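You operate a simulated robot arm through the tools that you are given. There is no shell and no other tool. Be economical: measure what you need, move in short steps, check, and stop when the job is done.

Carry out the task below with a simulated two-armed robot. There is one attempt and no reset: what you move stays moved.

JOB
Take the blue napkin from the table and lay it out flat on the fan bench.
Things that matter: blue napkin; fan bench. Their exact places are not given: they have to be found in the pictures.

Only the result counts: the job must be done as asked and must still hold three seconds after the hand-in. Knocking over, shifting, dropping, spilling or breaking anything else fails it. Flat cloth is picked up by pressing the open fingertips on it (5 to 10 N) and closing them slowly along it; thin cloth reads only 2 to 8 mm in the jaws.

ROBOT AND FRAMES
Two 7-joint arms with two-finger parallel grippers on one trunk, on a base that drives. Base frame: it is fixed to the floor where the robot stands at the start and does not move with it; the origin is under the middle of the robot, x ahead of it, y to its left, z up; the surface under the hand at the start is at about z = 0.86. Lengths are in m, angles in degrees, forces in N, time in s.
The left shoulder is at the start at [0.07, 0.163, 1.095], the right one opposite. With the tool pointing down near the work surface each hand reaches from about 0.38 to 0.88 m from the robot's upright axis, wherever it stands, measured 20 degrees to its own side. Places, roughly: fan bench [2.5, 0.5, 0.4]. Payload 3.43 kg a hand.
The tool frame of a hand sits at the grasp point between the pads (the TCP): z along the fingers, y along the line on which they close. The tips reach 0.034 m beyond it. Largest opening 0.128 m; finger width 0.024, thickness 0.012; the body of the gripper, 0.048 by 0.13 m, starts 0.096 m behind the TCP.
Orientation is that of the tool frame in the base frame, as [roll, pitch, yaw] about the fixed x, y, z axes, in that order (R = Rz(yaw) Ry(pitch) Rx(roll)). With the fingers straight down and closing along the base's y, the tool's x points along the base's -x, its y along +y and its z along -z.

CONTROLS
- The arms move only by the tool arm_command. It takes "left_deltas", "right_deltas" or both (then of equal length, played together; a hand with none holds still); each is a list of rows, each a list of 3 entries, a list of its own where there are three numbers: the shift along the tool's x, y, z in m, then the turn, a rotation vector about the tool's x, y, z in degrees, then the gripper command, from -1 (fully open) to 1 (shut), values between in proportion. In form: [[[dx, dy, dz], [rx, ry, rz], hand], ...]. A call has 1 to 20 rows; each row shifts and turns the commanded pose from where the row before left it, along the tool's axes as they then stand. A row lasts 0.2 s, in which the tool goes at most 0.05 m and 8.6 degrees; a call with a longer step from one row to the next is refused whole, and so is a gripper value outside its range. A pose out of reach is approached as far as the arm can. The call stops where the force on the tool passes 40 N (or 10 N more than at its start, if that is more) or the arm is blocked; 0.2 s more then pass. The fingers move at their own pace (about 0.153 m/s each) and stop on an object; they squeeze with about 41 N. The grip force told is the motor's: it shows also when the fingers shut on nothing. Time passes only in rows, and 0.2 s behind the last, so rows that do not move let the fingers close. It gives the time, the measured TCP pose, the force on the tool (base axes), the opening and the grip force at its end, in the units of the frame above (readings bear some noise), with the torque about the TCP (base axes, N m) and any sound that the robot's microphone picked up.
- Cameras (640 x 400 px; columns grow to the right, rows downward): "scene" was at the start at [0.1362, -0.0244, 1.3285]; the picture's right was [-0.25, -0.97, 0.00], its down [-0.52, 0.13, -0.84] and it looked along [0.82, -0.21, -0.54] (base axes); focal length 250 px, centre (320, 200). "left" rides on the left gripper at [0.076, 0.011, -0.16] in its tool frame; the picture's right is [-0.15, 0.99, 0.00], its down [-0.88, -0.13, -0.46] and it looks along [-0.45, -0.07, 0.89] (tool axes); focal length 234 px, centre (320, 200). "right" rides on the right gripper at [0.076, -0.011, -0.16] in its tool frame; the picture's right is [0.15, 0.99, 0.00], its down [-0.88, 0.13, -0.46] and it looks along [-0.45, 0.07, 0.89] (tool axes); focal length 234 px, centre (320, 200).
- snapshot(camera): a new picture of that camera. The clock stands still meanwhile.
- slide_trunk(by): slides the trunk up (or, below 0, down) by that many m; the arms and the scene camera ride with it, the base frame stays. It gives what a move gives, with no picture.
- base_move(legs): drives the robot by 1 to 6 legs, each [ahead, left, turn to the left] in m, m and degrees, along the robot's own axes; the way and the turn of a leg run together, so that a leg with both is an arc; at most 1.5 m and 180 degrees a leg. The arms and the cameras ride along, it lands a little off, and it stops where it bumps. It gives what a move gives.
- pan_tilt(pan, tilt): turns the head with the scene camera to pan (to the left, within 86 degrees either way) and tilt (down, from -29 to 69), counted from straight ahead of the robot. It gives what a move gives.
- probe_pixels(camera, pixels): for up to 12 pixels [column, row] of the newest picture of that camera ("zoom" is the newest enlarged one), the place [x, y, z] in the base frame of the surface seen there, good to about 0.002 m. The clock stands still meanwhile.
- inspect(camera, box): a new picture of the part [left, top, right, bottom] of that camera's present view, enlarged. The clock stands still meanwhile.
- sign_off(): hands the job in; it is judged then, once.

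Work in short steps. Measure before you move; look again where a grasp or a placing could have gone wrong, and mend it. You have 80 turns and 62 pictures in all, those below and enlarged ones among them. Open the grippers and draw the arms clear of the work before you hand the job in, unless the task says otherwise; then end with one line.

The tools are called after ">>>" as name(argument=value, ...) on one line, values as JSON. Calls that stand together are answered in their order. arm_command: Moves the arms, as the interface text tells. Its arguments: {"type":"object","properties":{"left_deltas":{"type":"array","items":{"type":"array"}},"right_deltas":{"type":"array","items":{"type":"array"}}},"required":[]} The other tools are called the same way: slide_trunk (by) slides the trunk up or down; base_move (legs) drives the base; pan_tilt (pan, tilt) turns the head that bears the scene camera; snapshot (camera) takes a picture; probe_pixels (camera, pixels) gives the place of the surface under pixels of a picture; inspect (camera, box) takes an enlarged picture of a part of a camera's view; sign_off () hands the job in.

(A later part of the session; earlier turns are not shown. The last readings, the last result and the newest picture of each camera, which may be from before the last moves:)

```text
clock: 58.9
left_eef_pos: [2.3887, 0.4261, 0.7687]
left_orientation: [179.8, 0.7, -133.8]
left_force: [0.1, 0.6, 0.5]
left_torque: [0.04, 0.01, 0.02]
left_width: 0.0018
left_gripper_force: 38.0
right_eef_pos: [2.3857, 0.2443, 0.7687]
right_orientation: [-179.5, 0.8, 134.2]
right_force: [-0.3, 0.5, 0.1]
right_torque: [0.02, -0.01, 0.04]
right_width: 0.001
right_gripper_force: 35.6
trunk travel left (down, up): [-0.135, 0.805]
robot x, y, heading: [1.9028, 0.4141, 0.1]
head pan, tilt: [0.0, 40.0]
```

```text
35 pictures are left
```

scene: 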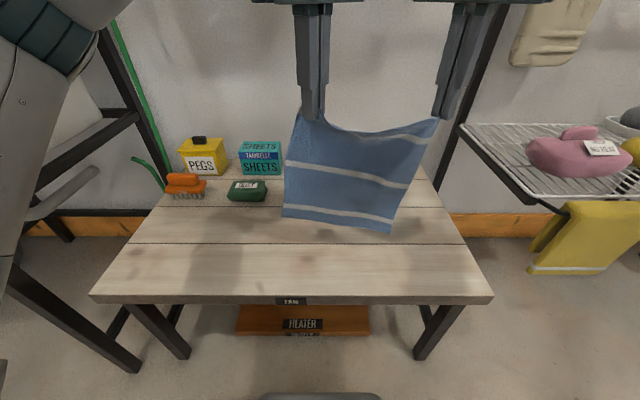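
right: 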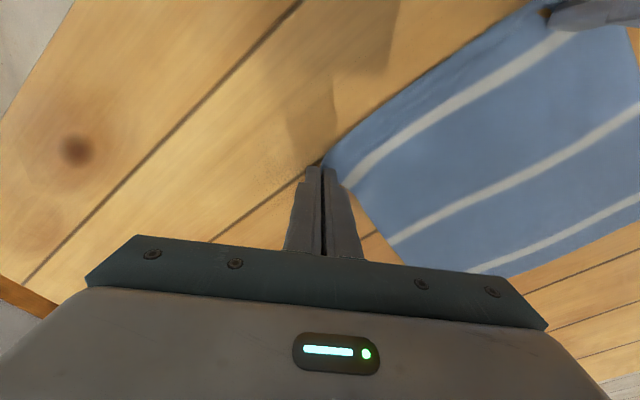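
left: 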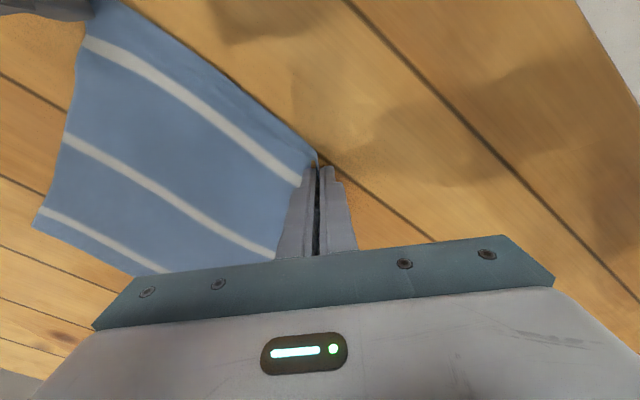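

I move both hands 0.22 m forward at this height (cloth bottom ≈0.50).

>>> arm_command(left_deltas=[[[-0.0138, -0.0144, 0], [0, 0, 0], 1], [[-0.0138, -0.0144, 0], [0, 0, 0], 1], [[-0.0138, -0.0144, 0], [0, 0, 0], 1], [[-0.0138, -0.0144, 0], [0, 0, 0], 1], [[-0.0138, -0.0144, 0], [0, 0, 0], 1], [[-0.0138, -0.0144, 0], [0, 0, 0], 1], [[-0.0138, -0.0144, 0], [0, 0, 0], 1], [[-0.0138, -0.0144, 0], [0, 0, 0], 1], [[-0.0138, -0.0144, 0], [0, 0, 0], 1], [[-0.0138, -0.0144, 0], [0, 0, 0], 1], [[-0.0138, -0.0144, 0], [0, 0, 0], 1]], right_deltas=[[[-0.0139, 0.0144, 0], [0, 0, 0], 1], [[-0.0139, 0.0144, 0], [0, 0, 0], 1], [[-0.0139, 0.0144, 0], [0, 0, 0], 1], [[-0.0139, 0.0144, 0], [0, 0, 0], 1], [[-0.0139, 0.0144, 0], [0, 0, 0], 1], [[-0.0139, 0.0144, 0], [0, 0, 0], 1], [[-0.0139, 0.0144, 0], [0, 0, 0], 1], [[-0.0139, 0.0144, 0], [0, 0, 0], 1], [[-0.0139, 0.0144, 0], [0, 0, 0], 1], [[-0.0139, 0.0144, 0], [0, 0, 0], 1], [[-0.0139, 0.0144, 0], [0, 0, 0], 1]])

>>> snapshot(camera="scene")

```text
clock: 61.3
left_eef_pos: [2.6069, 0.4255, 0.7691]
left_orientation: [179.9, 0.8, -133.9]
left_force: [0.8, -0.2, 0.5]
left_torque: [-0.01, 0.0, 0.01]
left_width: 0.0018
left_gripper_force: 36.7
right_eef_pos: [2.6039, 0.2447, 0.7699]
right_orientation: [-179.6, 0.8, 134.2]
right_force: [0.5, -0.5, -0.4]
right_torque: [-0.01, 0.0, -0.01]
right_width: 0.001
right_gripper_force: 36.5
trunk travel left (down, up): [-0.135, 0.805]
robot x, y, heading: [1.9018, 0.4117, 0.3]
head pan, tilt: [0.0, 40.0]
```

```text
34 pictures are left
```

scene: 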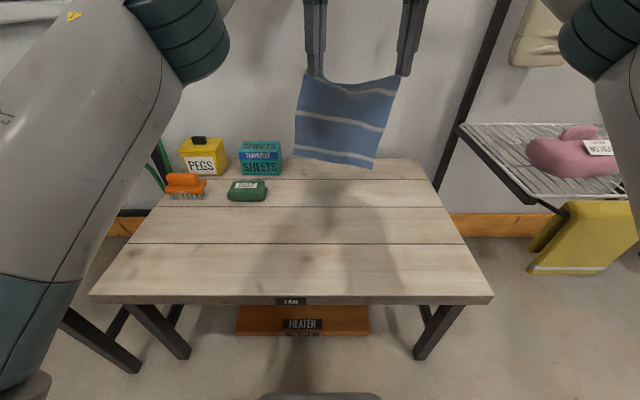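

I probe the cloth's lower edge height and depth.

>>> probe_pixels(camera="scene", pixels=[[297, 155], [335, 162], [371, 168], [312, 77], [398, 77], [350, 90]])

```text
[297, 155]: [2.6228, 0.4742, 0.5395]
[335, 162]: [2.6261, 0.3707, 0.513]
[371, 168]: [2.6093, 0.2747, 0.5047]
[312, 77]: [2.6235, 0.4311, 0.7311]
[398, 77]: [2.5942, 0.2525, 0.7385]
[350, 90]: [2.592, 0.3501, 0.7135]
```

Its lower edge is at z 0.505–0.54, x≈2.62. I lower 0.085 to touch, then begin the arc back toward the robot and look.

>>> arm_command(left_deltas=[[[0, 0, 0.021], [0, 0, 0], 1], [[0, 0, 0.021], [0, 0, 0], 1], [[0, 0, 0.021], [0, 0, 0], 1], [[0, 0, 0.021], [0, 0, 0], 1], [[0.0111, 0.0115, 0.0071], [0, 0, 0], 1], [[0.0111, 0.0115, 0.0071], [0, 0, 0], 1], [[0.0109, 0.0114, 0.0088], [0, 0, 0], 1], [[0.0109, 0.0114, 0.0088], [0, 0, 0], 1]], right_deltas=[[[0, 0, 0.021], [0, 0, 0], 1], [[0, 0, 0.021], [0, 0, 0], 1], [[0, 0, 0.021], [0, 0, 0], 1], [[0, 0, 0.021], [0, 0, 0], 1], [[0.0112, -0.0115, 0.0071], [0, 0, 0], 1], [[0.0112, -0.0115, 0.0071], [0, 0, 0], 1], [[0.011, -0.0113, 0.0088], [0, 0, 0], 1], [[0.011, -0.0113, 0.0088], [0, 0, 0], 1]])

>>> snapshot(camera="scene")

```text
clock: 63.1
left_eef_pos: [2.544, 0.4271, 0.6539]
left_orientation: [179.8, 0.8, -133.7]
left_force: [0.3, 0.7, -0.1]
left_torque: [-0.03, 0.04, 0.0]
left_width: 0.002
left_gripper_force: 36.4
right_eef_pos: [2.5418, 0.2418, 0.6535]
right_orientation: [-179.7, 0.7, 134.3]
right_force: [-0.5, 0.0, 0.1]
right_torque: [-0.01, -0.01, 0.02]
right_width: 0.0012
right_gripper_force: 36.4
trunk travel left (down, up): [-0.135, 0.805]
robot x, y, heading: [1.9008, 0.4141, 0.3]
head pan, tilt: [0.0, 40.0]
```

```text
33 pictures are left
```

scene: 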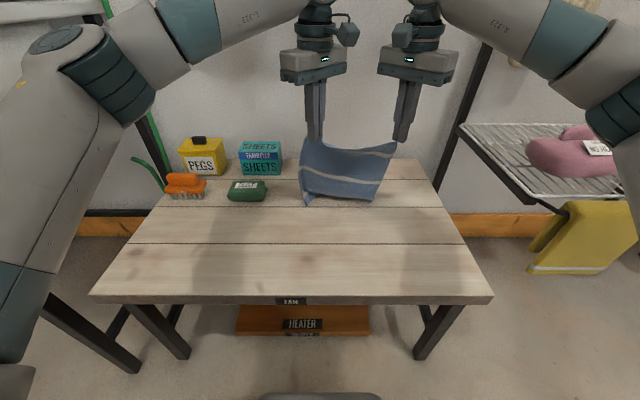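

The lower edge appears at row 200, perhaps nearer than expected; I enlarge.

>>> inspect(camera="scene", box=[270, 110, 430, 220])

>>> probe_pixels(camera="scene", pixels=[[304, 203], [376, 199], [340, 195], [345, 180], [345, 165], [345, 155], [300, 165]])

```text
3.64 times, centred on (350, 165) of scene
```

zoom: 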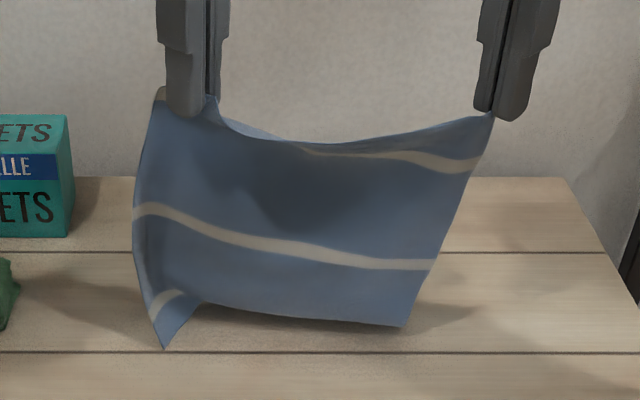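

```text
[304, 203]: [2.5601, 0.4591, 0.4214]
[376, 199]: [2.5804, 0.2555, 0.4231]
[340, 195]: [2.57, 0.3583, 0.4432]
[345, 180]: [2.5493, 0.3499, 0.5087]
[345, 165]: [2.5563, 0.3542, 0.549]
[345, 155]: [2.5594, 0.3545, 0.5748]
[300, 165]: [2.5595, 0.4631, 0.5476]
```

The left lower corner curled toward the robot. I lift it off, go forward again, and land it while already moving back so the hem trails away.

>>> arm_command(left_deltas=[[[0, 0, -0.02], [0, 0, 0], 1], [[0, 0, -0.02], [0, 0, 0], 1], [[0, 0, -0.02], [0, 0, 0], 1], [[0, 0, -0.025], [0, 0, 0], 1], [[-0.0138, -0.0144, 0], [0, 0, 0], 1], [[-0.0138, -0.0144, 0], [0, 0, 0], 1], [[-0.0138, -0.0144, 0], [0, 0, 0], 1], [[-0.0138, -0.0144, 0], [0, 0, 0], 1], [[-0.0103, -0.0108, 0], [0, 0, 0], 1], [[0, 0, 0], [0, 0, 0], 1], [[0, 0, 0], [0, 0, 0], 1], [[0, 0, 0], [0, 0, 0], 1]], right_deltas=[[[0, 0, -0.02], [0, 0, 0], 1], [[0, 0, -0.02], [0, 0, 0], 1], [[0, 0, -0.02], [0, 0, 0], 1], [[0, 0, -0.025], [0, 0, 0], 1], [[-0.0139, 0.0144, 0], [0, 0, 0], 1], [[-0.0139, 0.0144, 0], [0, 0, 0], 1], [[-0.0139, 0.0144, 0], [0, 0, 0], 1], [[-0.0139, 0.0144, 0], [0, 0, 0], 1], [[-0.0104, 0.0108, 0], [0, 0, 0], 1], [[0, 0, 0], [0, 0, 0], 1], [[0, 0, 0], [0, 0, 0], 1], [[0, 0, 0], [0, 0, 0], 1]])

>>> inspect(camera="scene", box=[270, 70, 430, 190])

```text
clock: 65.7
left_eef_pos: [2.6216, 0.4221, 0.738]
left_orientation: [179.9, 1.2, -134.5]
left_force: [0.3, 0.2, 0.8]
left_torque: [-0.01, -0.02, -0.02]
left_width: 0.0021
left_gripper_force: 37.0
left hand out of reach, approached as far as the arm can: row 9
right_eef_pos: [2.6288, 0.2468, 0.7472]
right_orientation: [180.0, 1.2, 134.1]
right_force: [0.4, -0.7, 0.8]
right_torque: [-0.01, -0.01, -0.01]
right_width: 0.0011
right_gripper_force: 36.3
trunk travel left (down, up): [-0.135, 0.805]
robot x, y, heading: [1.8965, 0.4178, 0.3]
head pan, tilt: [0.0, 40.0]
```

```text
3.33 times, centred on (350, 130) of scene
```

zoom: 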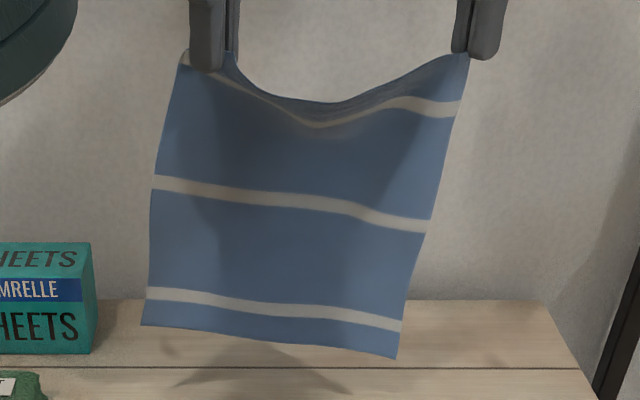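

It hangs flat again. Now a moving landing with slight spread of the hands.

>>> arm_command(left_deltas=[[[0.0033, 0.0051, 0.012], [0, 0, 0], 1], [[0.0033, 0.0051, 0.012], [0, 0, 0], 1], [[0.0033, 0.0051, 0.012], [0, 0, 0], 1], [[0.0033, 0.0051, 0.012], [0, 0, 0], 1], [[0.0033, 0.0051, 0.012], [0, 0, 0], 1], [[0.0111, 0.0115, 0.0071], [0, 0, 0], 1], [[0.0111, 0.0115, 0.0071], [0, 0, 0], 1], [[0.0109, 0.0114, 0.0088], [0, 0, 0], 1], [[0.0109, 0.0114, 0.0088], [0, 0, 0], 1]], right_deltas=[[[0.0033, -0.0051, 0.012], [0, 0, 0], 1], [[0.0033, -0.0051, 0.012], [0, 0, 0], 1], [[0.0033, -0.0051, 0.012], [0, 0, 0], 1], [[0.0033, -0.0051, 0.012], [0, 0, 0], 1], [[0.0033, -0.0051, 0.012], [0, 0, 0], 1], [[0.0111, -0.0115, 0.0071], [0, 0, 0], 1], [[0.0111, -0.0115, 0.0071], [0, 0, 0], 1], [[0.0109, -0.0114, 0.0088], [0, 0, 0], 1], [[0.0109, -0.0114, 0.0088], [0, 0, 0], 1]])

>>> inspect(camera="scene", box=[270, 110, 430, 220])

```text
clock: 67.7
left_eef_pos: [2.6418, 0.4073, 0.6901]
left_orientation: [179.8, 0.6, -133.9]
left_force: [-3.8, -6.2, -2.1]
left_torque: [-0.18, 0.1, 0.02]
left_width: 0.0022
left_gripper_force: 37.1
left hand out of reach, approached as far as the arm can: row 1, 2, 3, 4, 5, 6, 7, 8, 9
right_eef_pos: [2.5428, 0.2375, 0.6488]
right_orientation: [-179.6, 0.8, 134.2]
right_force: [2.9, 5.1, 1.9]
right_torque: [0.2, -0.09, -0.06]
right_width: 0.0013
right_gripper_force: 36.1
trunk travel left (down, up): [-0.135, 0.805]
robot x, y, heading: [1.8971, 0.4147, -0.0]
head pan, tilt: [0.0, 40.0]
```

```text
3.64 times, centred on (350, 165) of scene
```

zoom: 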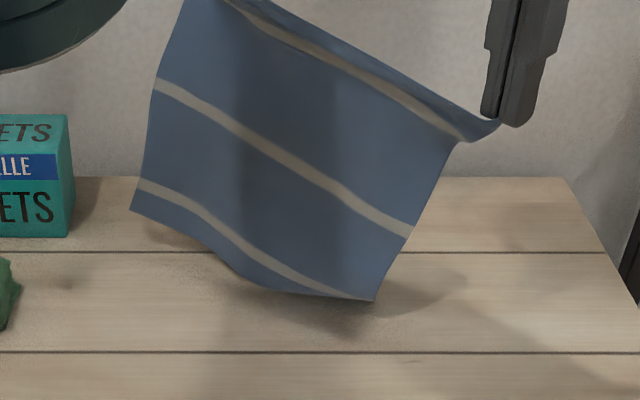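

The left arm lagged (out of reach) and the cloth is stretched at 6 N. I first bring the right hand back towards the left to relax it.

>>> arm_command(right_deltas=[[[-0.0139, 0.0144, -0.008], [0, 0, 0], 1], [[-0.0139, 0.0144, -0.008], [0, 0, 0], 1], [[-0.0139, 0.0144, -0.008], [0, 0, 0], 1], [[-0.0139, 0.0144, -0.008], [0, 0, 0], 1]])

>>> snapshot(camera="scene")

```text
clock: 68.7
left_eef_pos: [2.6408, 0.4093, 0.6894]
left_orientation: [179.7, 0.6, -133.8]
left_force: [0.8, 0.0, 0.7]
left_torque: [0.03, 0.0, 0.03]
left_width: 0.0022
left_gripper_force: 36.2
right_eef_pos: [2.6226, 0.2382, 0.6786]
right_orientation: [-179.6, 0.8, 134.2]
right_force: [0.4, -1.4, 0.6]
right_torque: [0.01, -0.03, 0.03]
right_width: 0.0011
right_gripper_force: 36.0
trunk travel left (down, up): [-0.135, 0.805]
robot x, y, heading: [1.8995, 0.4108, 0.2]
head pan, tilt: [0.0, 40.0]
```

```text
29 pictures are left
```

scene: 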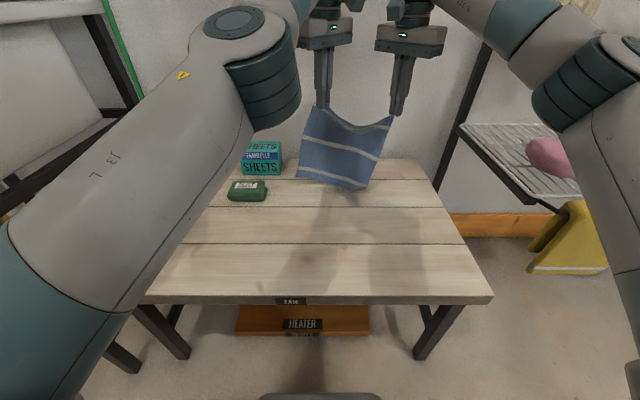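

Relaxed. I test whether the left arm follows again: both hands back 2 cm in small steps.

>>> arm_command(left_deltas=[[[0.0035, 0.0036, -0.003], [0, 0, 0], 1], [[0.0035, 0.0036, -0.003], [0, 0, 0], 1], [[0.0035, 0.0036, -0.003], [0, 0, 0], 1]])

```text
clock: 69.5
left_eef_pos: [2.6363, 0.4052, 0.7017]
left_orientation: [179.8, 0.6, -133.9]
left_force: [0.7, 0.0, -0.8]
left_torque: [0.02, 0.01, 0.01]
left_width: 0.0017
left_gripper_force: 36.7
left hand out of reach, approached as far as the arm can: row 1, 2, 3
right_eef_pos: [2.6231, 0.2389, 0.6779]
right_orientation: [-179.7, 0.8, 134.3]
right_force: [0.3, -0.5, -0.2]
right_torque: [0.01, 0.0, -0.03]
right_width: 0.0011
right_gripper_force: 36.1
trunk travel left (down, up): [-0.135, 0.805]
robot x, y, heading: [1.8979, 0.4154, 0.4]
head pan, tilt: [0.0, 40.0]
```

The left arm sits in a bad elbow branch. I bring both back up to the earlier good pose (≈2.606, z 0.766).

>>> arm_command(left_deltas=[[[-0.0087, -0.009, -0.0183], [0, 0, 0], 1], [[-0.0087, -0.009, -0.0183], [0, 0, 0], 1], [[-0.0087, -0.009, -0.0183], [0, 0, 0], 1], [[-0.0087, -0.009, -0.0183], [0, 0, 0], 1], [[-0.0087, -0.009, -0.0183], [0, 0, 0], 1], [[-0.0087, -0.009, -0.0183], [0, 0, 0], 1], [[0, 0, 0], [0, 0, 0], 1]], right_deltas=[[[0.0027, -0.0013, -0.0147], [0, 0, 0], 1], [[0.0027, -0.0013, -0.0147], [0, 0, 0], 1], [[0.0027, -0.0013, -0.0147], [0, 0, 0], 1], [[0.0027, -0.0013, -0.0147], [0, 0, 0], 1], [[0.0027, -0.0013, -0.0147], [0, 0, 0], 1], [[0.0027, -0.0013, -0.0147], [0, 0, 0], 1], [[0, 0, 0], [0, 0, 0], 1]])

>>> snapshot(camera="scene")

```text
clock: 71.1
left_eef_pos: [2.6259, 0.418, 0.7317]
left_orientation: [179.0, 0.4, -134.3]
left_force: [-0.1, 0.7, -0.2]
left_torque: [0.01, 0.03, 0.02]
left_width: 0.002
left_gripper_force: 37.1
left hand out of reach, approached as far as the arm can: row 1, 2, 3, 4, 5, 6
right_eef_pos: [2.6062, 0.245, 0.7655]
right_orientation: [-179.6, 0.6, 134.1]
right_force: [-1.1, 0.2, -0.8]
right_torque: [0.02, 0.01, -0.01]
right_width: 0.001
right_gripper_force: 36.2
trunk travel left (down, up): [-0.135, 0.805]
robot x, y, heading: [1.8987, 0.4148, 0.1]
head pan, tilt: [0.0, 40.0]
```

```text
28 pictures are left
```

scene: 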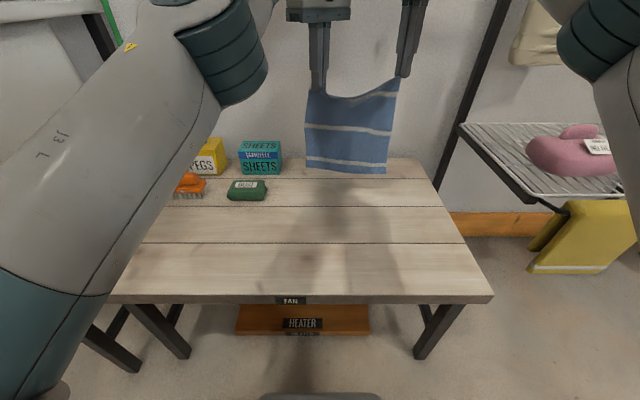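

The elbow is swinging back. I continue a bit up and back with both hands.

>>> arm_command(left_deltas=[[[0.0104, 0.0108, -0.005], [0, 0, 0], 1], [[0.0104, 0.0108, -0.005], [0, 0, 0], 1], [[0.0104, 0.0108, -0.005], [0, 0, 0], 1], [[0.0104, 0.0108, -0.005], [0, 0, 0], 1], [[0, 0, 0], [0, 0, 0], 1]], right_deltas=[[[0.0104, -0.0108, -0.005], [0, 0, 0], 1], [[0.0104, -0.0108, -0.005], [0, 0, 0], 1], [[0.0104, -0.0108, -0.005], [0, 0, 0], 1], [[0.0104, -0.0108, -0.005], [0, 0, 0], 1], [[0, 0, 0], [0, 0, 0], 1]])

```text
clock: 72.3
left_eef_pos: [2.5659, 0.4247, 0.7638]
left_orientation: [179.8, 0.6, -133.8]
left_force: [0.6, -0.2, -0.6]
left_torque: [0.02, 0.0, 0.01]
left_width: 0.0023
left_gripper_force: 36.7
right_eef_pos: [2.5471, 0.2446, 0.7865]
right_orientation: [-179.7, 0.8, 134.2]
right_force: [0.1, 0.7, 0.3]
right_torque: [-0.01, -0.01, 0.0]
right_width: 0.0009
right_gripper_force: 36.1
trunk travel left (down, up): [-0.135, 0.805]
robot x, y, heading: [1.902, 0.4184, 0.2]
head pan, tilt: [0.0, 40.0]
```

Recovered. I drive 5 cm nearer so the arms stay well inside reach, then align the right hand.

>>> base_move(legs=[[0.05, 0, 0]])

>>> arm_command(right_deltas=[[[-0.0063, 0.0064, 0], [0, 0, 0], 1], [[-0.0063, 0.0064, 0], [0, 0, 0], 1], [[0, 0, 0], [0, 0, 0], 1], [[0, 0, 0], [0, 0, 0], 1]])

>>> snapshot(camera="scene")

```text
clock: 73.4
left_eef_pos: [2.6112, 0.4259, 0.7629]
left_orientation: [179.5, 1.1, -134.3]
left_force: [0.2, -0.4, -0.1]
left_torque: [0.03, 0.03, -0.01]
left_width: 0.002
left_gripper_force: 36.8
right_eef_pos: [2.5948, 0.2515, 0.788]
right_orientation: [-179.7, 0.8, 134.5]
right_force: [0.9, 0.1, -0.4]
right_torque: [0.02, 0.03, 0.0]
right_width: 0.0012
right_gripper_force: 36.3
trunk travel left (down, up): [-0.135, 0.805]
robot x, y, heading: [1.9485, 0.4188, 0.5]
head pan, tilt: [0.0, 40.0]
stopped in leg 1: the robot was blocked; the commanded pose is now the measured one
```

```text
clock: 74.4
left_eef_pos: [2.6102, 0.4241, 0.7636]
left_orientation: [179.6, 1.0, -134.3]
left_force: [0.6, -0.5, 0.1]
left_torque: [0.0, 0.01, -0.01]
left_width: 0.0019
left_gripper_force: 37.0
right_eef_pos: [2.6125, 0.2498, 0.7881]
right_orientation: [-179.5, 0.8, 134.4]
right_force: [-0.3, -0.1, -0.5]
right_torque: [-0.01, -0.04, 0.04]
right_width: 0.001
right_gripper_force: 35.9
trunk travel left (down, up): [-0.135, 0.805]
robot x, y, heading: [1.9491, 0.4116, 0.4]
head pan, tilt: [0.0, 40.0]
```

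```text
27 pictures are left
```

scene: 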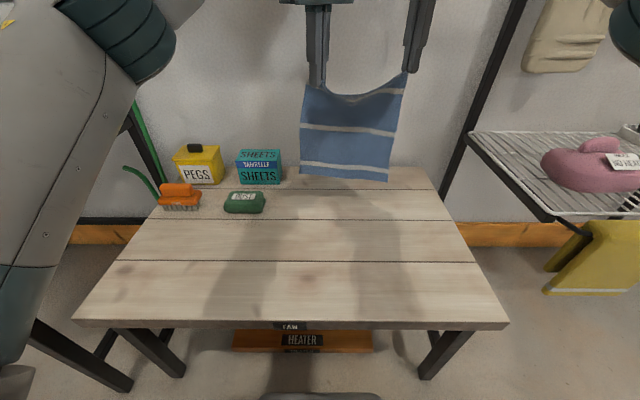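

The base stopped "blocked" right at the end, and the left hand lagged 5 mm: the left arm may be touching something. I look left.

>>> pan_tilt(pan=50, tilt=30)

>>> snapshot(camera="scene")

```text
clock: 75.5
left_eef_pos: [2.6105, 0.4256, 0.7625]
left_orientation: [179.5, 1.0, -134.3]
left_force: [0.2, 0.0, 0.0]
left_torque: [0.0, 0.02, -0.02]
left_width: 0.0022
left_gripper_force: 35.9
right_eef_pos: [2.6123, 0.2504, 0.7879]
right_orientation: [-179.5, 0.9, 134.5]
right_force: [-0.6, 0.4, -0.7]
right_torque: [-0.02, 0.0, 0.0]
right_width: 0.0013
right_gripper_force: 35.6
trunk travel left (down, up): [-0.135, 0.805]
robot x, y, heading: [1.9483, 0.4172, 0.5]
head pan, tilt: [50.0, 30.0]
```

```text
26 pictures are left
```

scene: 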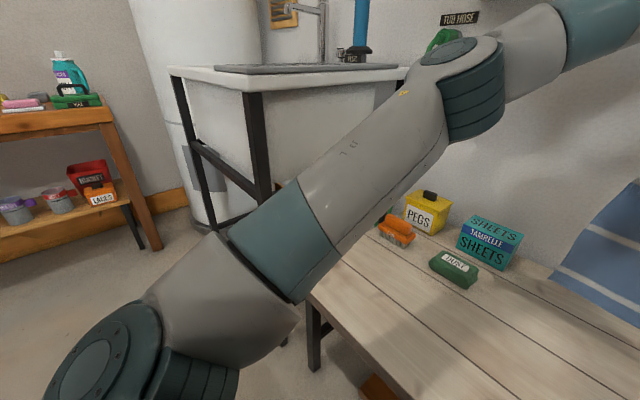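

The left elbow at (450,60) is close to the green tub-hose handle and the sink's corner (400,72). I probe these.

>>> probe_pixels(camera="scene", pixels=[[445, 45], [440, 34], [480, 90], [410, 70], [393, 75], [420, 80], [500, 130], [460, 17], [495, 60], [355, 50]])

>>> inspect(camera="scene", box=[340, 0, 540, 140])

```text
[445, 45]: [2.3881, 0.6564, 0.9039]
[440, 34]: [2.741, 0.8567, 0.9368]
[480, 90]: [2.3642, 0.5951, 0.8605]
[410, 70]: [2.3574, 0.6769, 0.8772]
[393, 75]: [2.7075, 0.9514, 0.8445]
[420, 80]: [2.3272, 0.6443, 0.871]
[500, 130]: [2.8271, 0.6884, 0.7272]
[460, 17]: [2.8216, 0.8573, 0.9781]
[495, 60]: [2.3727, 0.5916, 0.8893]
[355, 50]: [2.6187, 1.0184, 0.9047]
```

```text
2.86 times, centred on (440, 70) of scene
```

zoom: 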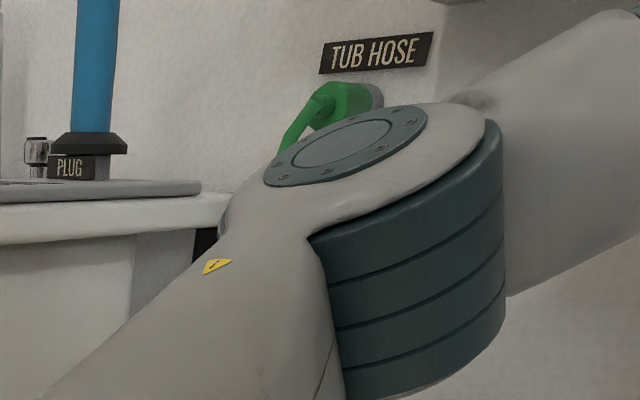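

Elbow is clear there; more likely the wrist meets the wall panel above the bench. I look up ahead.

>>> pan_tilt(pan=10, tilt=5)

>>> snapshot(camera="scene")

```text
clock: 76.6
left_eef_pos: [2.6105, 0.4256, 0.7624]
left_orientation: [179.6, 1.0, -134.2]
left_force: [0.1, 0.2, 0.5]
left_torque: [-0.02, -0.03, -0.01]
left_width: 0.0019
left_gripper_force: 36.5
right_eef_pos: [2.6128, 0.2489, 0.7886]
right_orientation: [-179.6, 0.9, 134.5]
right_force: [0.2, -1.0, 0.4]
right_torque: [-0.01, 0.03, 0.0]
right_width: 0.0012
right_gripper_force: 36.3
trunk travel left (down, up): [-0.135, 0.805]
robot x, y, heading: [1.9481, 0.4169, 0.4]
head pan, tilt: [10.0, 5.0]
```

```text
24 pictures are left
```

scene: 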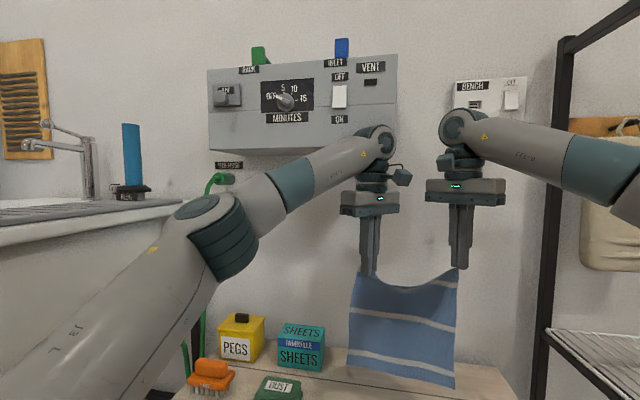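

The left wrist is right at the corner of the wall panel. I probe the panel and wrist positions.

>>> probe_pixels(camera="scene", pixels=[[360, 100], [355, 138], [300, 150], [390, 70], [385, 130], [370, 150], [470, 115], [470, 95], [515, 100], [450, 145], [340, 97]])

>>> inspect(camera="scene", box=[250, 50, 550, 240])

```text
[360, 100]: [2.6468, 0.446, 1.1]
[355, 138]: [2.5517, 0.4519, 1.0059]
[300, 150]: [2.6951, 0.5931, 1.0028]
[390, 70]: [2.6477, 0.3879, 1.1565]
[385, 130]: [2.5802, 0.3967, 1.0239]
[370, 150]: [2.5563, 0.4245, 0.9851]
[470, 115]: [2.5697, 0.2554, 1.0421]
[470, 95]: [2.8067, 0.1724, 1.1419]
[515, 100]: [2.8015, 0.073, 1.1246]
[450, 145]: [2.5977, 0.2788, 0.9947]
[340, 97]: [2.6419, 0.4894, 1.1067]
```

```text
2.11 times, centred on (400, 145) of scene
```

zoom: 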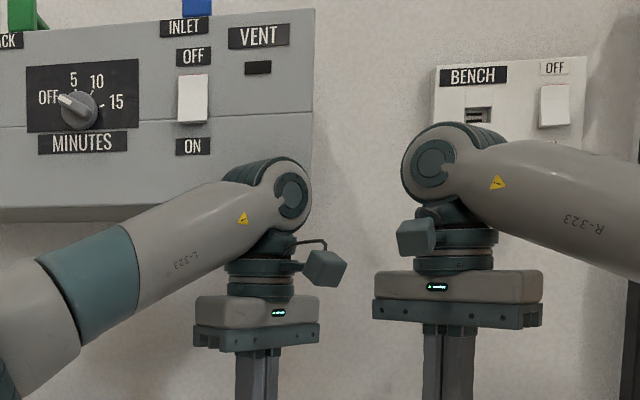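

The panel's front (x≈2.647, z 1.0–1.2) blocks the left wrist. So I'll lay it the other way: start near the robot's side with the hem landing at x≈2.40, and move away while lowering, which passes under the panel. First both hands back 0.20.

>>> arm_command(left_deltas=[[[0.0139, 0.0143, 0], [0, 0, 0], 1], [[0.0139, 0.0143, 0], [0, 0, 0], 1], [[0.0139, 0.0143, 0], [0, 0, 0], 1], [[0.0139, 0.0143, 0], [0, 0, 0], 1], [[0.0139, 0.0143, 0], [0, 0, 0], 1], [[0.0139, 0.0143, 0], [0, 0, 0], 1], [[0.0139, 0.0143, 0], [0, 0, 0], 1], [[0.0139, 0.0143, 0], [0, 0, 0], 1], [[0.0139, 0.0143, 0], [0, 0, 0], 1], [[0.0139, 0.0143, 0], [0, 0, 0], 1], [[0, 0, 0], [0, 0, 0], 1], [[0, 0, 0], [0, 0, 0], 1], [[0, 0, 0], [0, 0, 0], 1]], right_deltas=[[[0.014, -0.0143, 0], [0, 0, 0], 1], [[0.014, -0.0143, 0], [0, 0, 0], 1], [[0.014, -0.0143, 0], [0, 0, 0], 1], [[0.014, -0.0143, 0], [0, 0, 0], 1], [[0.014, -0.0143, 0], [0, 0, 0], 1], [[0.014, -0.0143, 0], [0, 0, 0], 1], [[0.014, -0.0143, 0], [0, 0, 0], 1], [[0.014, -0.0143, 0], [0, 0, 0], 1], [[0.014, -0.0143, 0], [0, 0, 0], 1], [[0.014, -0.0143, 0], [0, 0, 0], 1], [[0, 0, 0], [0, 0, 0], 1], [[0, 0, 0], [0, 0, 0], 1], [[0, 0, 0], [0, 0, 0], 1]])

>>> pan_tilt(pan=0, tilt=45)

>>> snapshot(camera="scene")

```text
clock: 79.4
left_eef_pos: [2.412, 0.4243, 0.7608]
left_orientation: [179.4, 0.9, -134.3]
left_force: [-0.2, -0.4, -0.2]
left_torque: [-0.01, -0.02, -0.01]
left_width: 0.0018
left_gripper_force: 36.6
right_eef_pos: [2.4137, 0.2487, 0.7852]
right_orientation: [-179.6, 0.7, 134.3]
right_force: [0.7, -0.2, 0.4]
right_torque: [0.0, 0.01, 0.02]
right_width: 0.0013
right_gripper_force: 36.1
trunk travel left (down, up): [-0.135, 0.805]
robot x, y, heading: [1.95, 0.4143, 0.2]
head pan, tilt: [10.0, 5.0]
```

```text
clock: 80.5
left_eef_pos: [2.4128, 0.4246, 0.7606]
left_orientation: [179.5, 1.0, -134.3]
left_force: [-0.1, 0.2, 0.3]
left_torque: [-0.02, -0.02, 0.0]
left_width: 0.0018
left_gripper_force: 36.9
right_eef_pos: [2.4146, 0.2496, 0.7852]
right_orientation: [-179.6, 0.9, 134.5]
right_force: [-0.9, 0.9, 0.0]
right_torque: [0.03, -0.01, 0.03]
right_width: 0.0012
right_gripper_force: 36.2
trunk travel left (down, up): [-0.135, 0.805]
robot x, y, heading: [1.947, 0.4155, 0.3]
head pan, tilt: [0.0, 45.0]
```

```text
22 pictures are left
```

scene: 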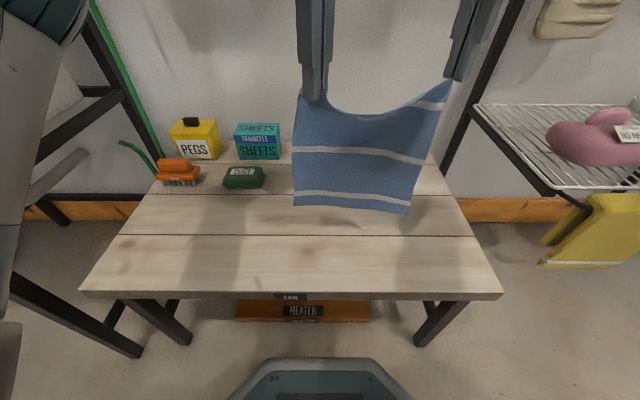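

Good starting place. I step back 3 cm, lower and touch down while moving forward.

>>> arm_command(left_deltas=[[[0.0105, 0.0107, 0], [0, 0, 0], 1], [[0.0105, 0.0107, 0], [0, 0, 0], 1], [[-0.002, -0.0008, 0.014], [0, 0, 0], 1], [[-0.002, -0.0008, 0.014], [0, 0, 0], 1], [[-0.002, -0.0008, 0.014], [0, 0, 0], 1], [[-0.002, -0.0008, 0.014], [0, 0, 0], 1], [[-0.002, -0.0008, 0.014], [0, 0, 0], 1], [[-0.002, -0.0008, 0.014], [0, 0, 0], 1], [[-0.007, -0.0072, 0.01], [0, 0, 0], 1], [[-0.007, -0.0072, 0.01], [0, 0, 0], 1], [[-0.007, -0.0072, 0.01], [0, 0, 0], 1], [[-0.007, -0.0072, 0.01], [0, 0, 0], 1]], right_deltas=[[[0.0105, -0.0107, 0], [0, 0, 0], 1], [[0.0105, -0.0107, 0], [0, 0, 0], 1], [[-0.002, 0.0008, 0.014], [0, 0, 0], 1], [[-0.002, 0.0008, 0.014], [0, 0, 0], 1], [[-0.002, 0.0008, 0.014], [0, 0, 0], 1], [[-0.002, 0.0008, 0.014], [0, 0, 0], 1], [[-0.002, 0.0008, 0.014], [0, 0, 0], 1], [[-0.002, 0.0008, 0.014], [0, 0, 0], 1], [[-0.007, 0.0071, 0.01], [0, 0, 0], 1], [[-0.007, 0.0071, 0.01], [0, 0, 0], 1], [[-0.007, 0.0071, 0.01], [0, 0, 0], 1], [[-0.007, 0.0071, 0.01], [0, 0, 0], 1]])

>>> inspect(camera="scene", box=[240, 120, 480, 270])

```text
clock: 83.1
left_eef_pos: [2.4363, 0.4325, 0.6373]
left_orientation: [179.5, 0.9, -134.3]
left_force: [0.0, 0.8, 0.1]
left_torque: [-0.02, 0.02, -0.02]
left_width: 0.0021
left_gripper_force: 36.8
right_eef_pos: [2.4365, 0.241, 0.6616]
right_orientation: [-179.7, 0.8, 134.4]
right_force: [-1.1, 0.2, -0.2]
right_torque: [0.01, -0.03, -0.01]
right_width: 0.0009
right_gripper_force: 35.4
trunk travel left (down, up): [-0.135, 0.805]
robot x, y, heading: [1.9496, 0.4148, 0.4]
head pan, tilt: [0.0, 45.0]
```

```text
2.67 times, centred on (360, 195) of scene
```

zoom: 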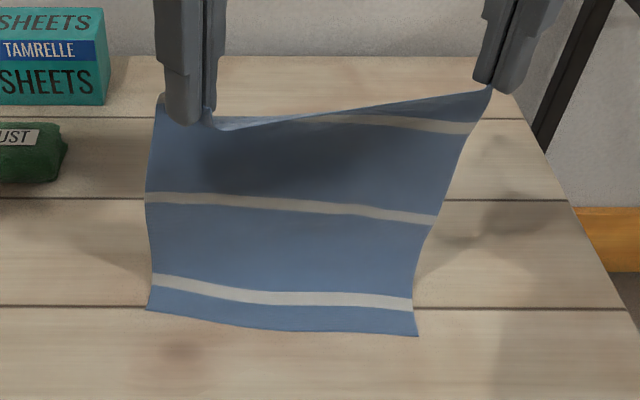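

The hem lies flat towards the robot. I probe where it is to set the end point.

>>> probe_pixels(camera="zoom", pixels=[[150, 308], [416, 334], [280, 326], [280, 300], [280, 210], [280, 150]])

```text
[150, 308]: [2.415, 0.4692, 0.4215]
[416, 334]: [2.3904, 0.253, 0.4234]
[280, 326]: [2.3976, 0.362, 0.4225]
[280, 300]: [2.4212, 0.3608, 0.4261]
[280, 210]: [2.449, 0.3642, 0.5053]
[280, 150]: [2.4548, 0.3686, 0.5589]
```

Hem at x≈2.39–2.415, y 0.25–0.47. I continue the arc forward and down, shifting 1 cm left, stopping just above the bench.

>>> arm_command(left_deltas=[[[-0.0128, -0.0119, 0.008], [0, 0, 0], 1], [[-0.0128, -0.0119, 0.008], [0, 0, 0], 1], [[-0.0128, -0.0119, 0.008], [0, 0, 0], 1], [[-0.0128, -0.0119, 0.008], [0, 0, 0], 1], [[-0.0128, -0.0119, 0.008], [0, 0, 0], 1], [[-0.01, -0.0091, 0.0135], [0, 0, 0], 1], [[-0.01, -0.0091, 0.0135], [0, 0, 0], 1], [[-0.01, -0.0091, 0.0135], [0, 0, 0], 1], [[-0.01, -0.0091, 0.0135], [0, 0, 0], 1], [[-0.01, -0.0091, 0.0135], [0, 0, 0], 1], [[-0.0069, -0.0058, 0.017], [0, 0, 0], 1], [[-0.0069, -0.0058, 0.017], [0, 0, 0], 1]], right_deltas=[[[-0.0117, 0.0131, 0.0095], [0, 0, 0], 1], [[-0.0117, 0.0131, 0.0095], [0, 0, 0], 1], [[-0.0117, 0.0131, 0.0095], [0, 0, 0], 1], [[-0.0117, 0.0131, 0.0095], [0, 0, 0], 1], [[-0.0117, 0.0131, 0.0095], [0, 0, 0], 1], [[-0.0089, 0.0102, 0.0155], [0, 0, 0], 1], [[-0.0089, 0.0102, 0.0155], [0, 0, 0], 1], [[-0.0089, 0.0102, 0.0155], [0, 0, 0], 1], [[-0.0089, 0.0102, 0.0155], [0, 0, 0], 1], [[-0.0089, 0.0102, 0.0155], [0, 0, 0], 1], [[-0.0057, 0.007, 0.0188], [0, 0, 0], 1], [[-0.0057, 0.007, 0.0188], [0, 0, 0], 1]])

>>> inspect(camera="scene", box=[240, 120, 480, 270])

```text
clock: 85.7
left_eef_pos: [2.6084, 0.4454, 0.4949]
left_orientation: [179.3, 1.0, -134.3]
left_force: [-0.2, -0.4, -0.3]
left_torque: [-0.02, -0.01, 0.03]
left_width: 0.002
left_gripper_force: 36.7
right_eef_pos: [2.6101, 0.2483, 0.5001]
right_orientation: [-179.5, 0.9, 134.5]
right_force: [0.1, 0.6, -0.3]
right_torque: [0.0, -0.01, 0.01]
right_width: 0.0012
right_gripper_force: 35.7
trunk travel left (down, up): [-0.135, 0.805]
robot x, y, heading: [1.9486, 0.4158, 0.3]
head pan, tilt: [0.0, 45.0]
```

```text
2.67 times, centred on (360, 195) of scene
```

zoom: 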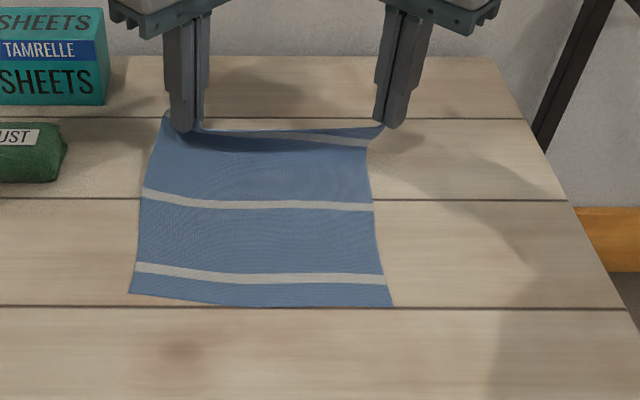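

Very flat. Last 3.7 cm down and 2 cm forward.

>>> arm_command(left_deltas=[[[-0.0031, -0.0032, 0.0072], [0, 0, 0], 1], [[-0.0031, -0.0032, 0.0072], [0, 0, 0], 1], [[-0.0031, -0.0032, 0.0072], [0, 0, 0], 1], [[-0.0031, -0.0032, 0.0072], [0, 0, 0], 1], [[-0.0031, -0.0032, 0.0062], [0, 0, 0], 1]], right_deltas=[[[-0.0028, 0.0029, 0.0082], [0, 0, 0], 1], [[-0.0028, 0.0029, 0.0082], [0, 0, 0], 1], [[-0.0028, 0.0029, 0.0082], [0, 0, 0], 1], [[-0.0028, 0.0029, 0.0082], [0, 0, 0], 1], [[-0.0028, 0.0029, 0.0072], [0, 0, 0], 1]])

>>> inspect(camera="scene", box=[240, 120, 480, 270])

```text
clock: 86.9
left_eef_pos: [2.632, 0.4456, 0.4616]
left_orientation: [179.4, 0.9, -134.3]
left_force: [0.0, -0.8, -1.1]
left_torque: [-0.02, -0.01, 0.04]
left_width: 0.002
left_gripper_force: 36.1
right_eef_pos: [2.6308, 0.2492, 0.46]
right_orientation: [-179.6, 0.8, 134.5]
right_force: [0.2, 0.7, 0.8]
right_torque: [0.02, 0.02, 0.0]
right_width: 0.0012
right_gripper_force: 35.8
trunk travel left (down, up): [-0.135, 0.805]
robot x, y, heading: [1.9489, 0.4135, 0.4]
head pan, tilt: [0.0, 45.0]
```

```text
2.67 times, centred on (360, 195) of scene
```

zoom: 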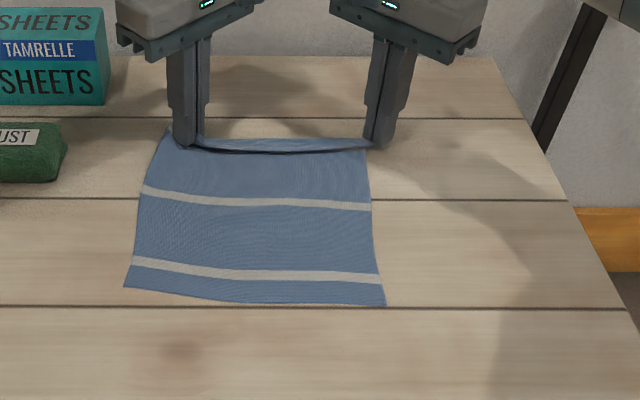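

The far edge still stands as a small fold between the hands. I draw both hands 1.5 cm further forward and outward 4 mm to straighten it.

>>> arm_command(left_deltas=[[[-0.0042, -0.0029, 0.0005], [0, 0, 0], 1], [[-0.0042, -0.0029, 0.0005], [0, 0, 0], 1], [[-0.0042, -0.0029, 0.0005], [0, 0, 0], 1], [[0, 0, 0.001], [0, 0, 0], 1]], right_deltas=[[[-0.0042, 0.0029, 0.0003], [0, 0, 0], 1], [[-0.0042, 0.0029, 0.0003], [0, 0, 0], 1], [[-0.0042, 0.0029, 0.0003], [0, 0, 0], 1], [[0, 0, 0], [0, 0, 0], 1]])

>>> inspect(camera="scene", box=[270, 140, 430, 250])

```text
clock: 87.9
left_eef_pos: [2.6451, 0.4479, 0.4591]
left_orientation: [179.4, 0.9, -134.4]
left_force: [0.2, -4.5, 0.3]
left_torque: [-0.17, 0.0, 0.04]
left_width: 0.0022
left_gripper_force: 36.8
right_eef_pos: [2.6454, 0.2466, 0.4584]
right_orientation: [-179.7, 0.9, 134.5]
right_force: [-0.4, 3.5, 0.0]
right_torque: [0.18, 0.02, -0.05]
right_width: 0.0012
right_gripper_force: 35.9
trunk travel left (down, up): [-0.135, 0.805]
robot x, y, heading: [1.9524, 0.4144, 0.4]
head pan, tilt: [0.0, 45.0]
```

```text
3.64 times, centred on (350, 195) of scene
```

zoom: 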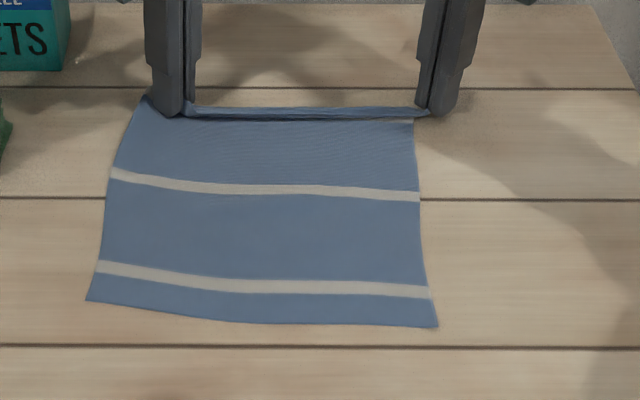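

Only the last hem strip is rolled, with 4 N of sideways tension. I ease the hands inward, open slightly and rise a little.

>>> arm_command(left_deltas=[[[0.0022, -0.0021, 0], [0, 0, 0], 1], [[0, 0, 0], [0, 0, 0], 0.85], [[0, 0, 0], [0, 0, 0], 0.7], [[0, 0, 0], [0, 0, 0], 0.65], [[0, 0, -0.006], [0, 0, 0], 0.65], [[0, 0, -0.01], [0, 0, 0], 0.65], [[0, 0, -0.015], [0, 0, 0], 0.65], [[0, 0, -0.02], [0, 0, 0], 0.65], [[0, 0, -0.02], [0, 0, 0], 0.65]], right_deltas=[[[0.0022, 0.0021, 0], [0, 0, 0], 1], [[0, 0, 0], [0, 0, 0], 0.85], [[0, 0, 0], [0, 0, 0], 0.7], [[0, 0, 0], [0, 0, 0], 0.65], [[0, 0, -0.006], [0, 0, 0], 0.65], [[0, 0, -0.01], [0, 0, 0], 0.65], [[0, 0, -0.015], [0, 0, 0], 0.65], [[0, 0, -0.02], [0, 0, 0], 0.65], [[0, 0, -0.02], [0, 0, 0], 0.65]])

>>> inspect(camera="scene", box=[270, 140, 430, 250])

```text
clock: 89.9
left_eef_pos: [2.6441, 0.4436, 0.5297]
left_orientation: [179.3, 0.9, -134.3]
left_force: [0.3, 0.4, 0.8]
left_torque: [-0.01, 0.02, 0.01]
left_width: 0.0224
left_gripper_force: 0.1
right_eef_pos: [2.6451, 0.2495, 0.5292]
right_orientation: [-179.6, 0.8, 134.5]
right_force: [0.0, 0.8, 0.8]
right_torque: [-0.03, -0.02, -0.02]
right_width: 0.0224
right_gripper_force: 0.1
trunk travel left (down, up): [-0.135, 0.805]
robot x, y, heading: [1.9518, 0.415, 0.4]
head pan, tilt: [0.0, 45.0]
```

```text
3.64 times, centred on (350, 195) of scene
```

zoom: 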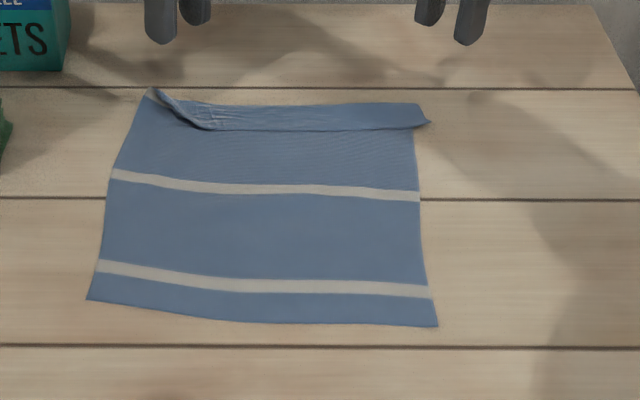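

The far hem flopped over as a 2 cm flap (zoom rows 105–130). I probe its lines, to swipe the flap away with light fingertips.

>>> probe_pixels(camera="zoom", pixels=[[152, 92], [185, 105], [300, 106], [418, 106], [428, 122], [412, 128], [300, 130], [208, 129], [300, 118], [300, 145], [88, 299], [436, 325]])

>>> snapshot(camera="right")

```text
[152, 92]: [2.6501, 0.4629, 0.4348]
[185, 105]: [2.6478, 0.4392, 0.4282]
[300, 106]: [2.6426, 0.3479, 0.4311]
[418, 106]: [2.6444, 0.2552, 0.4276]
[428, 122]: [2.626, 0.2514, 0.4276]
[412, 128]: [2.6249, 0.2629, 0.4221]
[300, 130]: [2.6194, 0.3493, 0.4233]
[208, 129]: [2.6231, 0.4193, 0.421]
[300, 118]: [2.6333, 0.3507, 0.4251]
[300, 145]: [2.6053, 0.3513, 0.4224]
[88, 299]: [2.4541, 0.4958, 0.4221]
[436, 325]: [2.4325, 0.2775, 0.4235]
```

```text
16 pictures are left
```

right: 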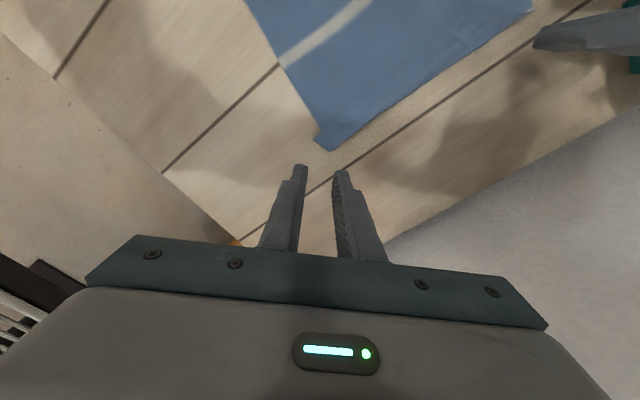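

I close the fingers, place them over the flap near its free edge (x≈2.627, y 0.41 and 0.29) and come down close.

>>> arm_command(left_deltas=[[[0.0121, -0.0038, 0], [0, 0, 0], 1], [[0.0121, -0.0038, 0], [0, 0, 0], 1], [[0.0121, -0.0038, 0], [0, 0, 0], 1], [[0, 0, 0.02], [0, 0, 0], 1], [[0, 0, 0.02], [0, 0, 0], 1], [[0, 0, 0.015], [0, 0, 0], 1], [[0, 0, 0.012], [0, 0, 0], 1]], right_deltas=[[[0.0137, 0.005, 0], [0, 0, 0], 1], [[0.0137, 0.005, 0], [0, 0, 0], 1], [[0.0137, 0.005, 0], [0, 0, 0], 1], [[0, 0, 0.02], [0, 0, 0], 1], [[0, 0, 0.02], [0, 0, 0], 1], [[0, 0, 0.015], [0, 0, 0], 1], [[0, 0, 0.012], [0, 0, 0], 1]])

>>> inspect(camera="scene", box=[290, 140, 410, 220])

```text
clock: 90.7
left_eef_pos: [2.6328, 0.4213, 0.53]
left_orientation: [179.2, 0.9, -134.0]
left_force: [1.8, 1.2, -1.0]
left_torque: [-0.35, 0.25, -0.05]
left_width: 0.0001
left_gripper_force: 32.7
right_eef_pos: [2.6305, 0.2773, 0.5294]
right_orientation: [-179.3, 0.8, 134.3]
right_force: [-2.0, -1.3, -0.7]
right_torque: [0.39, -0.24, 0.31]
right_width: 0.0001
right_gripper_force: 32.8
trunk travel left (down, up): [-0.135, 0.805]
robot x, y, heading: [1.9499, 0.4166, 0.6]
head pan, tilt: [0.0, 45.0]
stopped in row 3 (left hand): the force on the tool passed its limit at 58 N (the readings are from after the stop); the commanded pose is now the measured one
```

```text
5.00 times, centred on (350, 180) of scene
```

zoom: 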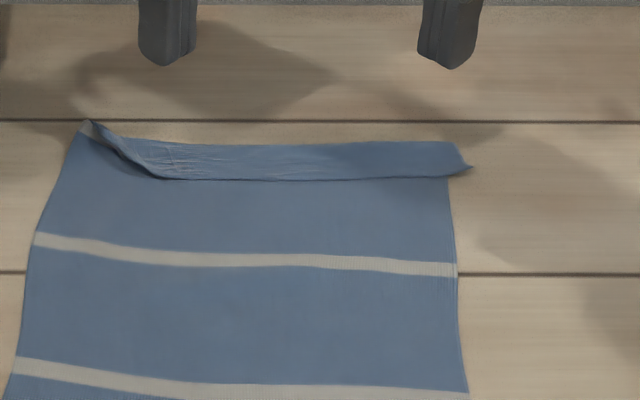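

The two hands touched each other (too close). I draw the left hand back and up, and use the right alone at the flap's middle (y≈0.335).

>>> arm_command(left_deltas=[[[0.0085, 0.0196, -0.015], [0, 0, 0], 1], [[0.0085, 0.0196, -0.015], [0, 0, 0], 1], [[0.0085, 0.0196, -0.015], [0, 0, 0], 1], [[0.0085, 0.0196, -0.015], [0, 0, 0], 1], [[0.01, 0.022, -0.01], [0, 0, 0], 1], [[0.01, 0.022, -0.01], [0, 0, 0], 1], [[0.01, 0.022, 0], [0, 0, 0], 1], [[0, 0, 0], [0, 0, 0], 1], [[0, 0, 0], [0, 0, 0], 1], [[0, 0, 0], [0, 0, 0], 1], [[0, 0, 0], [0, 0, 0], 1], [[0, 0, 0], [0, 0, 0], 1]], right_deltas=[[[0, 0, 0], [0, 0, 0], 1], [[0, 0, 0], [0, 0, 0], 1], [[0, 0, 0], [0, 0, 0], 1], [[0, 0, 0], [0, 0, 0], 1], [[0.0111, 0.0094, 0], [0, 0, 0], 1], [[0.0111, 0.0094, 0], [0, 0, 0], 1], [[0.0111, 0.0094, 0], [0, 0, 0], 1], [[0.0111, 0.0094, 0], [0, 0, 0], 1], [[0, 0, 0.02], [0, 0, 0], 1], [[0, 0, 0.02], [0, 0, 0], 1], [[0, 0, 0.015], [0, 0, 0], 1], [[0, 0, 0.011], [0, 0, 0], 1]])

>>> inspect(camera="scene", box=[270, 120, 430, 230])

```text
clock: 93.3
left_eef_pos: [2.4835, 0.4736, 0.6109]
left_orientation: [179.2, 0.9, -134.0]
left_force: [-0.3, 0.1, 0.2]
left_torque: [-0.02, 0.01, 0.03]
left_width: 0.0
left_gripper_force: 32.7
right_eef_pos: [2.6287, 0.3355, 0.4625]
right_orientation: [-179.5, 0.8, 134.2]
right_force: [0.1, 1.2, -0.1]
right_torque: [-0.01, 0.02, -0.01]
right_width: 0.0
right_gripper_force: 32.8
trunk travel left (down, up): [-0.135, 0.805]
robot x, y, heading: [1.9492, 0.4165, 0.3]
head pan, tilt: [0.0, 45.0]
```

```text
3.64 times, centred on (350, 175) of scene
```

zoom: 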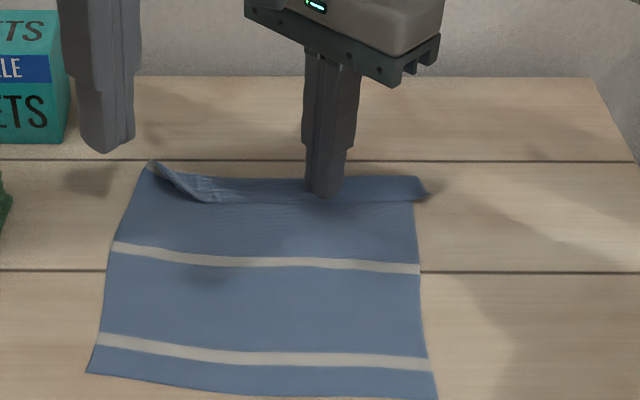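

Tip is just above the flap. I lower gently to touch.

>>> arm_command(right_deltas=[[[0, 0, 0.0025], [0, 0, 0], 1], [[0, 0, 0.001], [0, 0, 0], 1]])

```text
clock: 93.9
left_eef_pos: [2.4841, 0.4742, 0.6101]
left_orientation: [179.2, 0.8, -134.2]
left_force: [-0.8, 0.0, 0.4]
left_torque: [-0.02, -0.04, 0.04]
left_width: 0.0
left_gripper_force: 33.3
right_eef_pos: [2.6269, 0.3352, 0.4586]
right_orientation: [-179.4, 0.7, 134.2]
right_force: [0.0, 0.1, -0.1]
right_torque: [-0.02, 0.02, 0.03]
right_width: 0.0001
right_gripper_force: 32.8
trunk travel left (down, up): [-0.135, 0.805]
robot x, y, heading: [1.9488, 0.4142, 0.5]
head pan, tilt: [0.0, 45.0]
```

>>> arm_command(right_deltas=[[[0, 0, 0.0015], [0, 0, 0], 1], [[0, 0, 0.0008], [0, 0, 0], 1]])

```text
clock: 94.5
left_eef_pos: [2.4832, 0.4739, 0.6099]
left_orientation: [179.2, 0.9, -134.1]
left_force: [0.6, -0.7, -0.2]
left_torque: [0.0, -0.02, 0.0]
left_width: 0.0
left_gripper_force: 33.2
right_eef_pos: [2.6271, 0.3354, 0.4554]
right_orientation: [-179.3, 0.8, 134.2]
right_force: [-0.4, -0.5, -0.5]
right_torque: [-0.03, -0.05, -0.04]
right_width: 0.0001
right_gripper_force: 33.2
trunk travel left (down, up): [-0.135, 0.805]
robot x, y, heading: [1.9483, 0.4161, 0.4]
head pan, tilt: [0.0, 45.0]
```

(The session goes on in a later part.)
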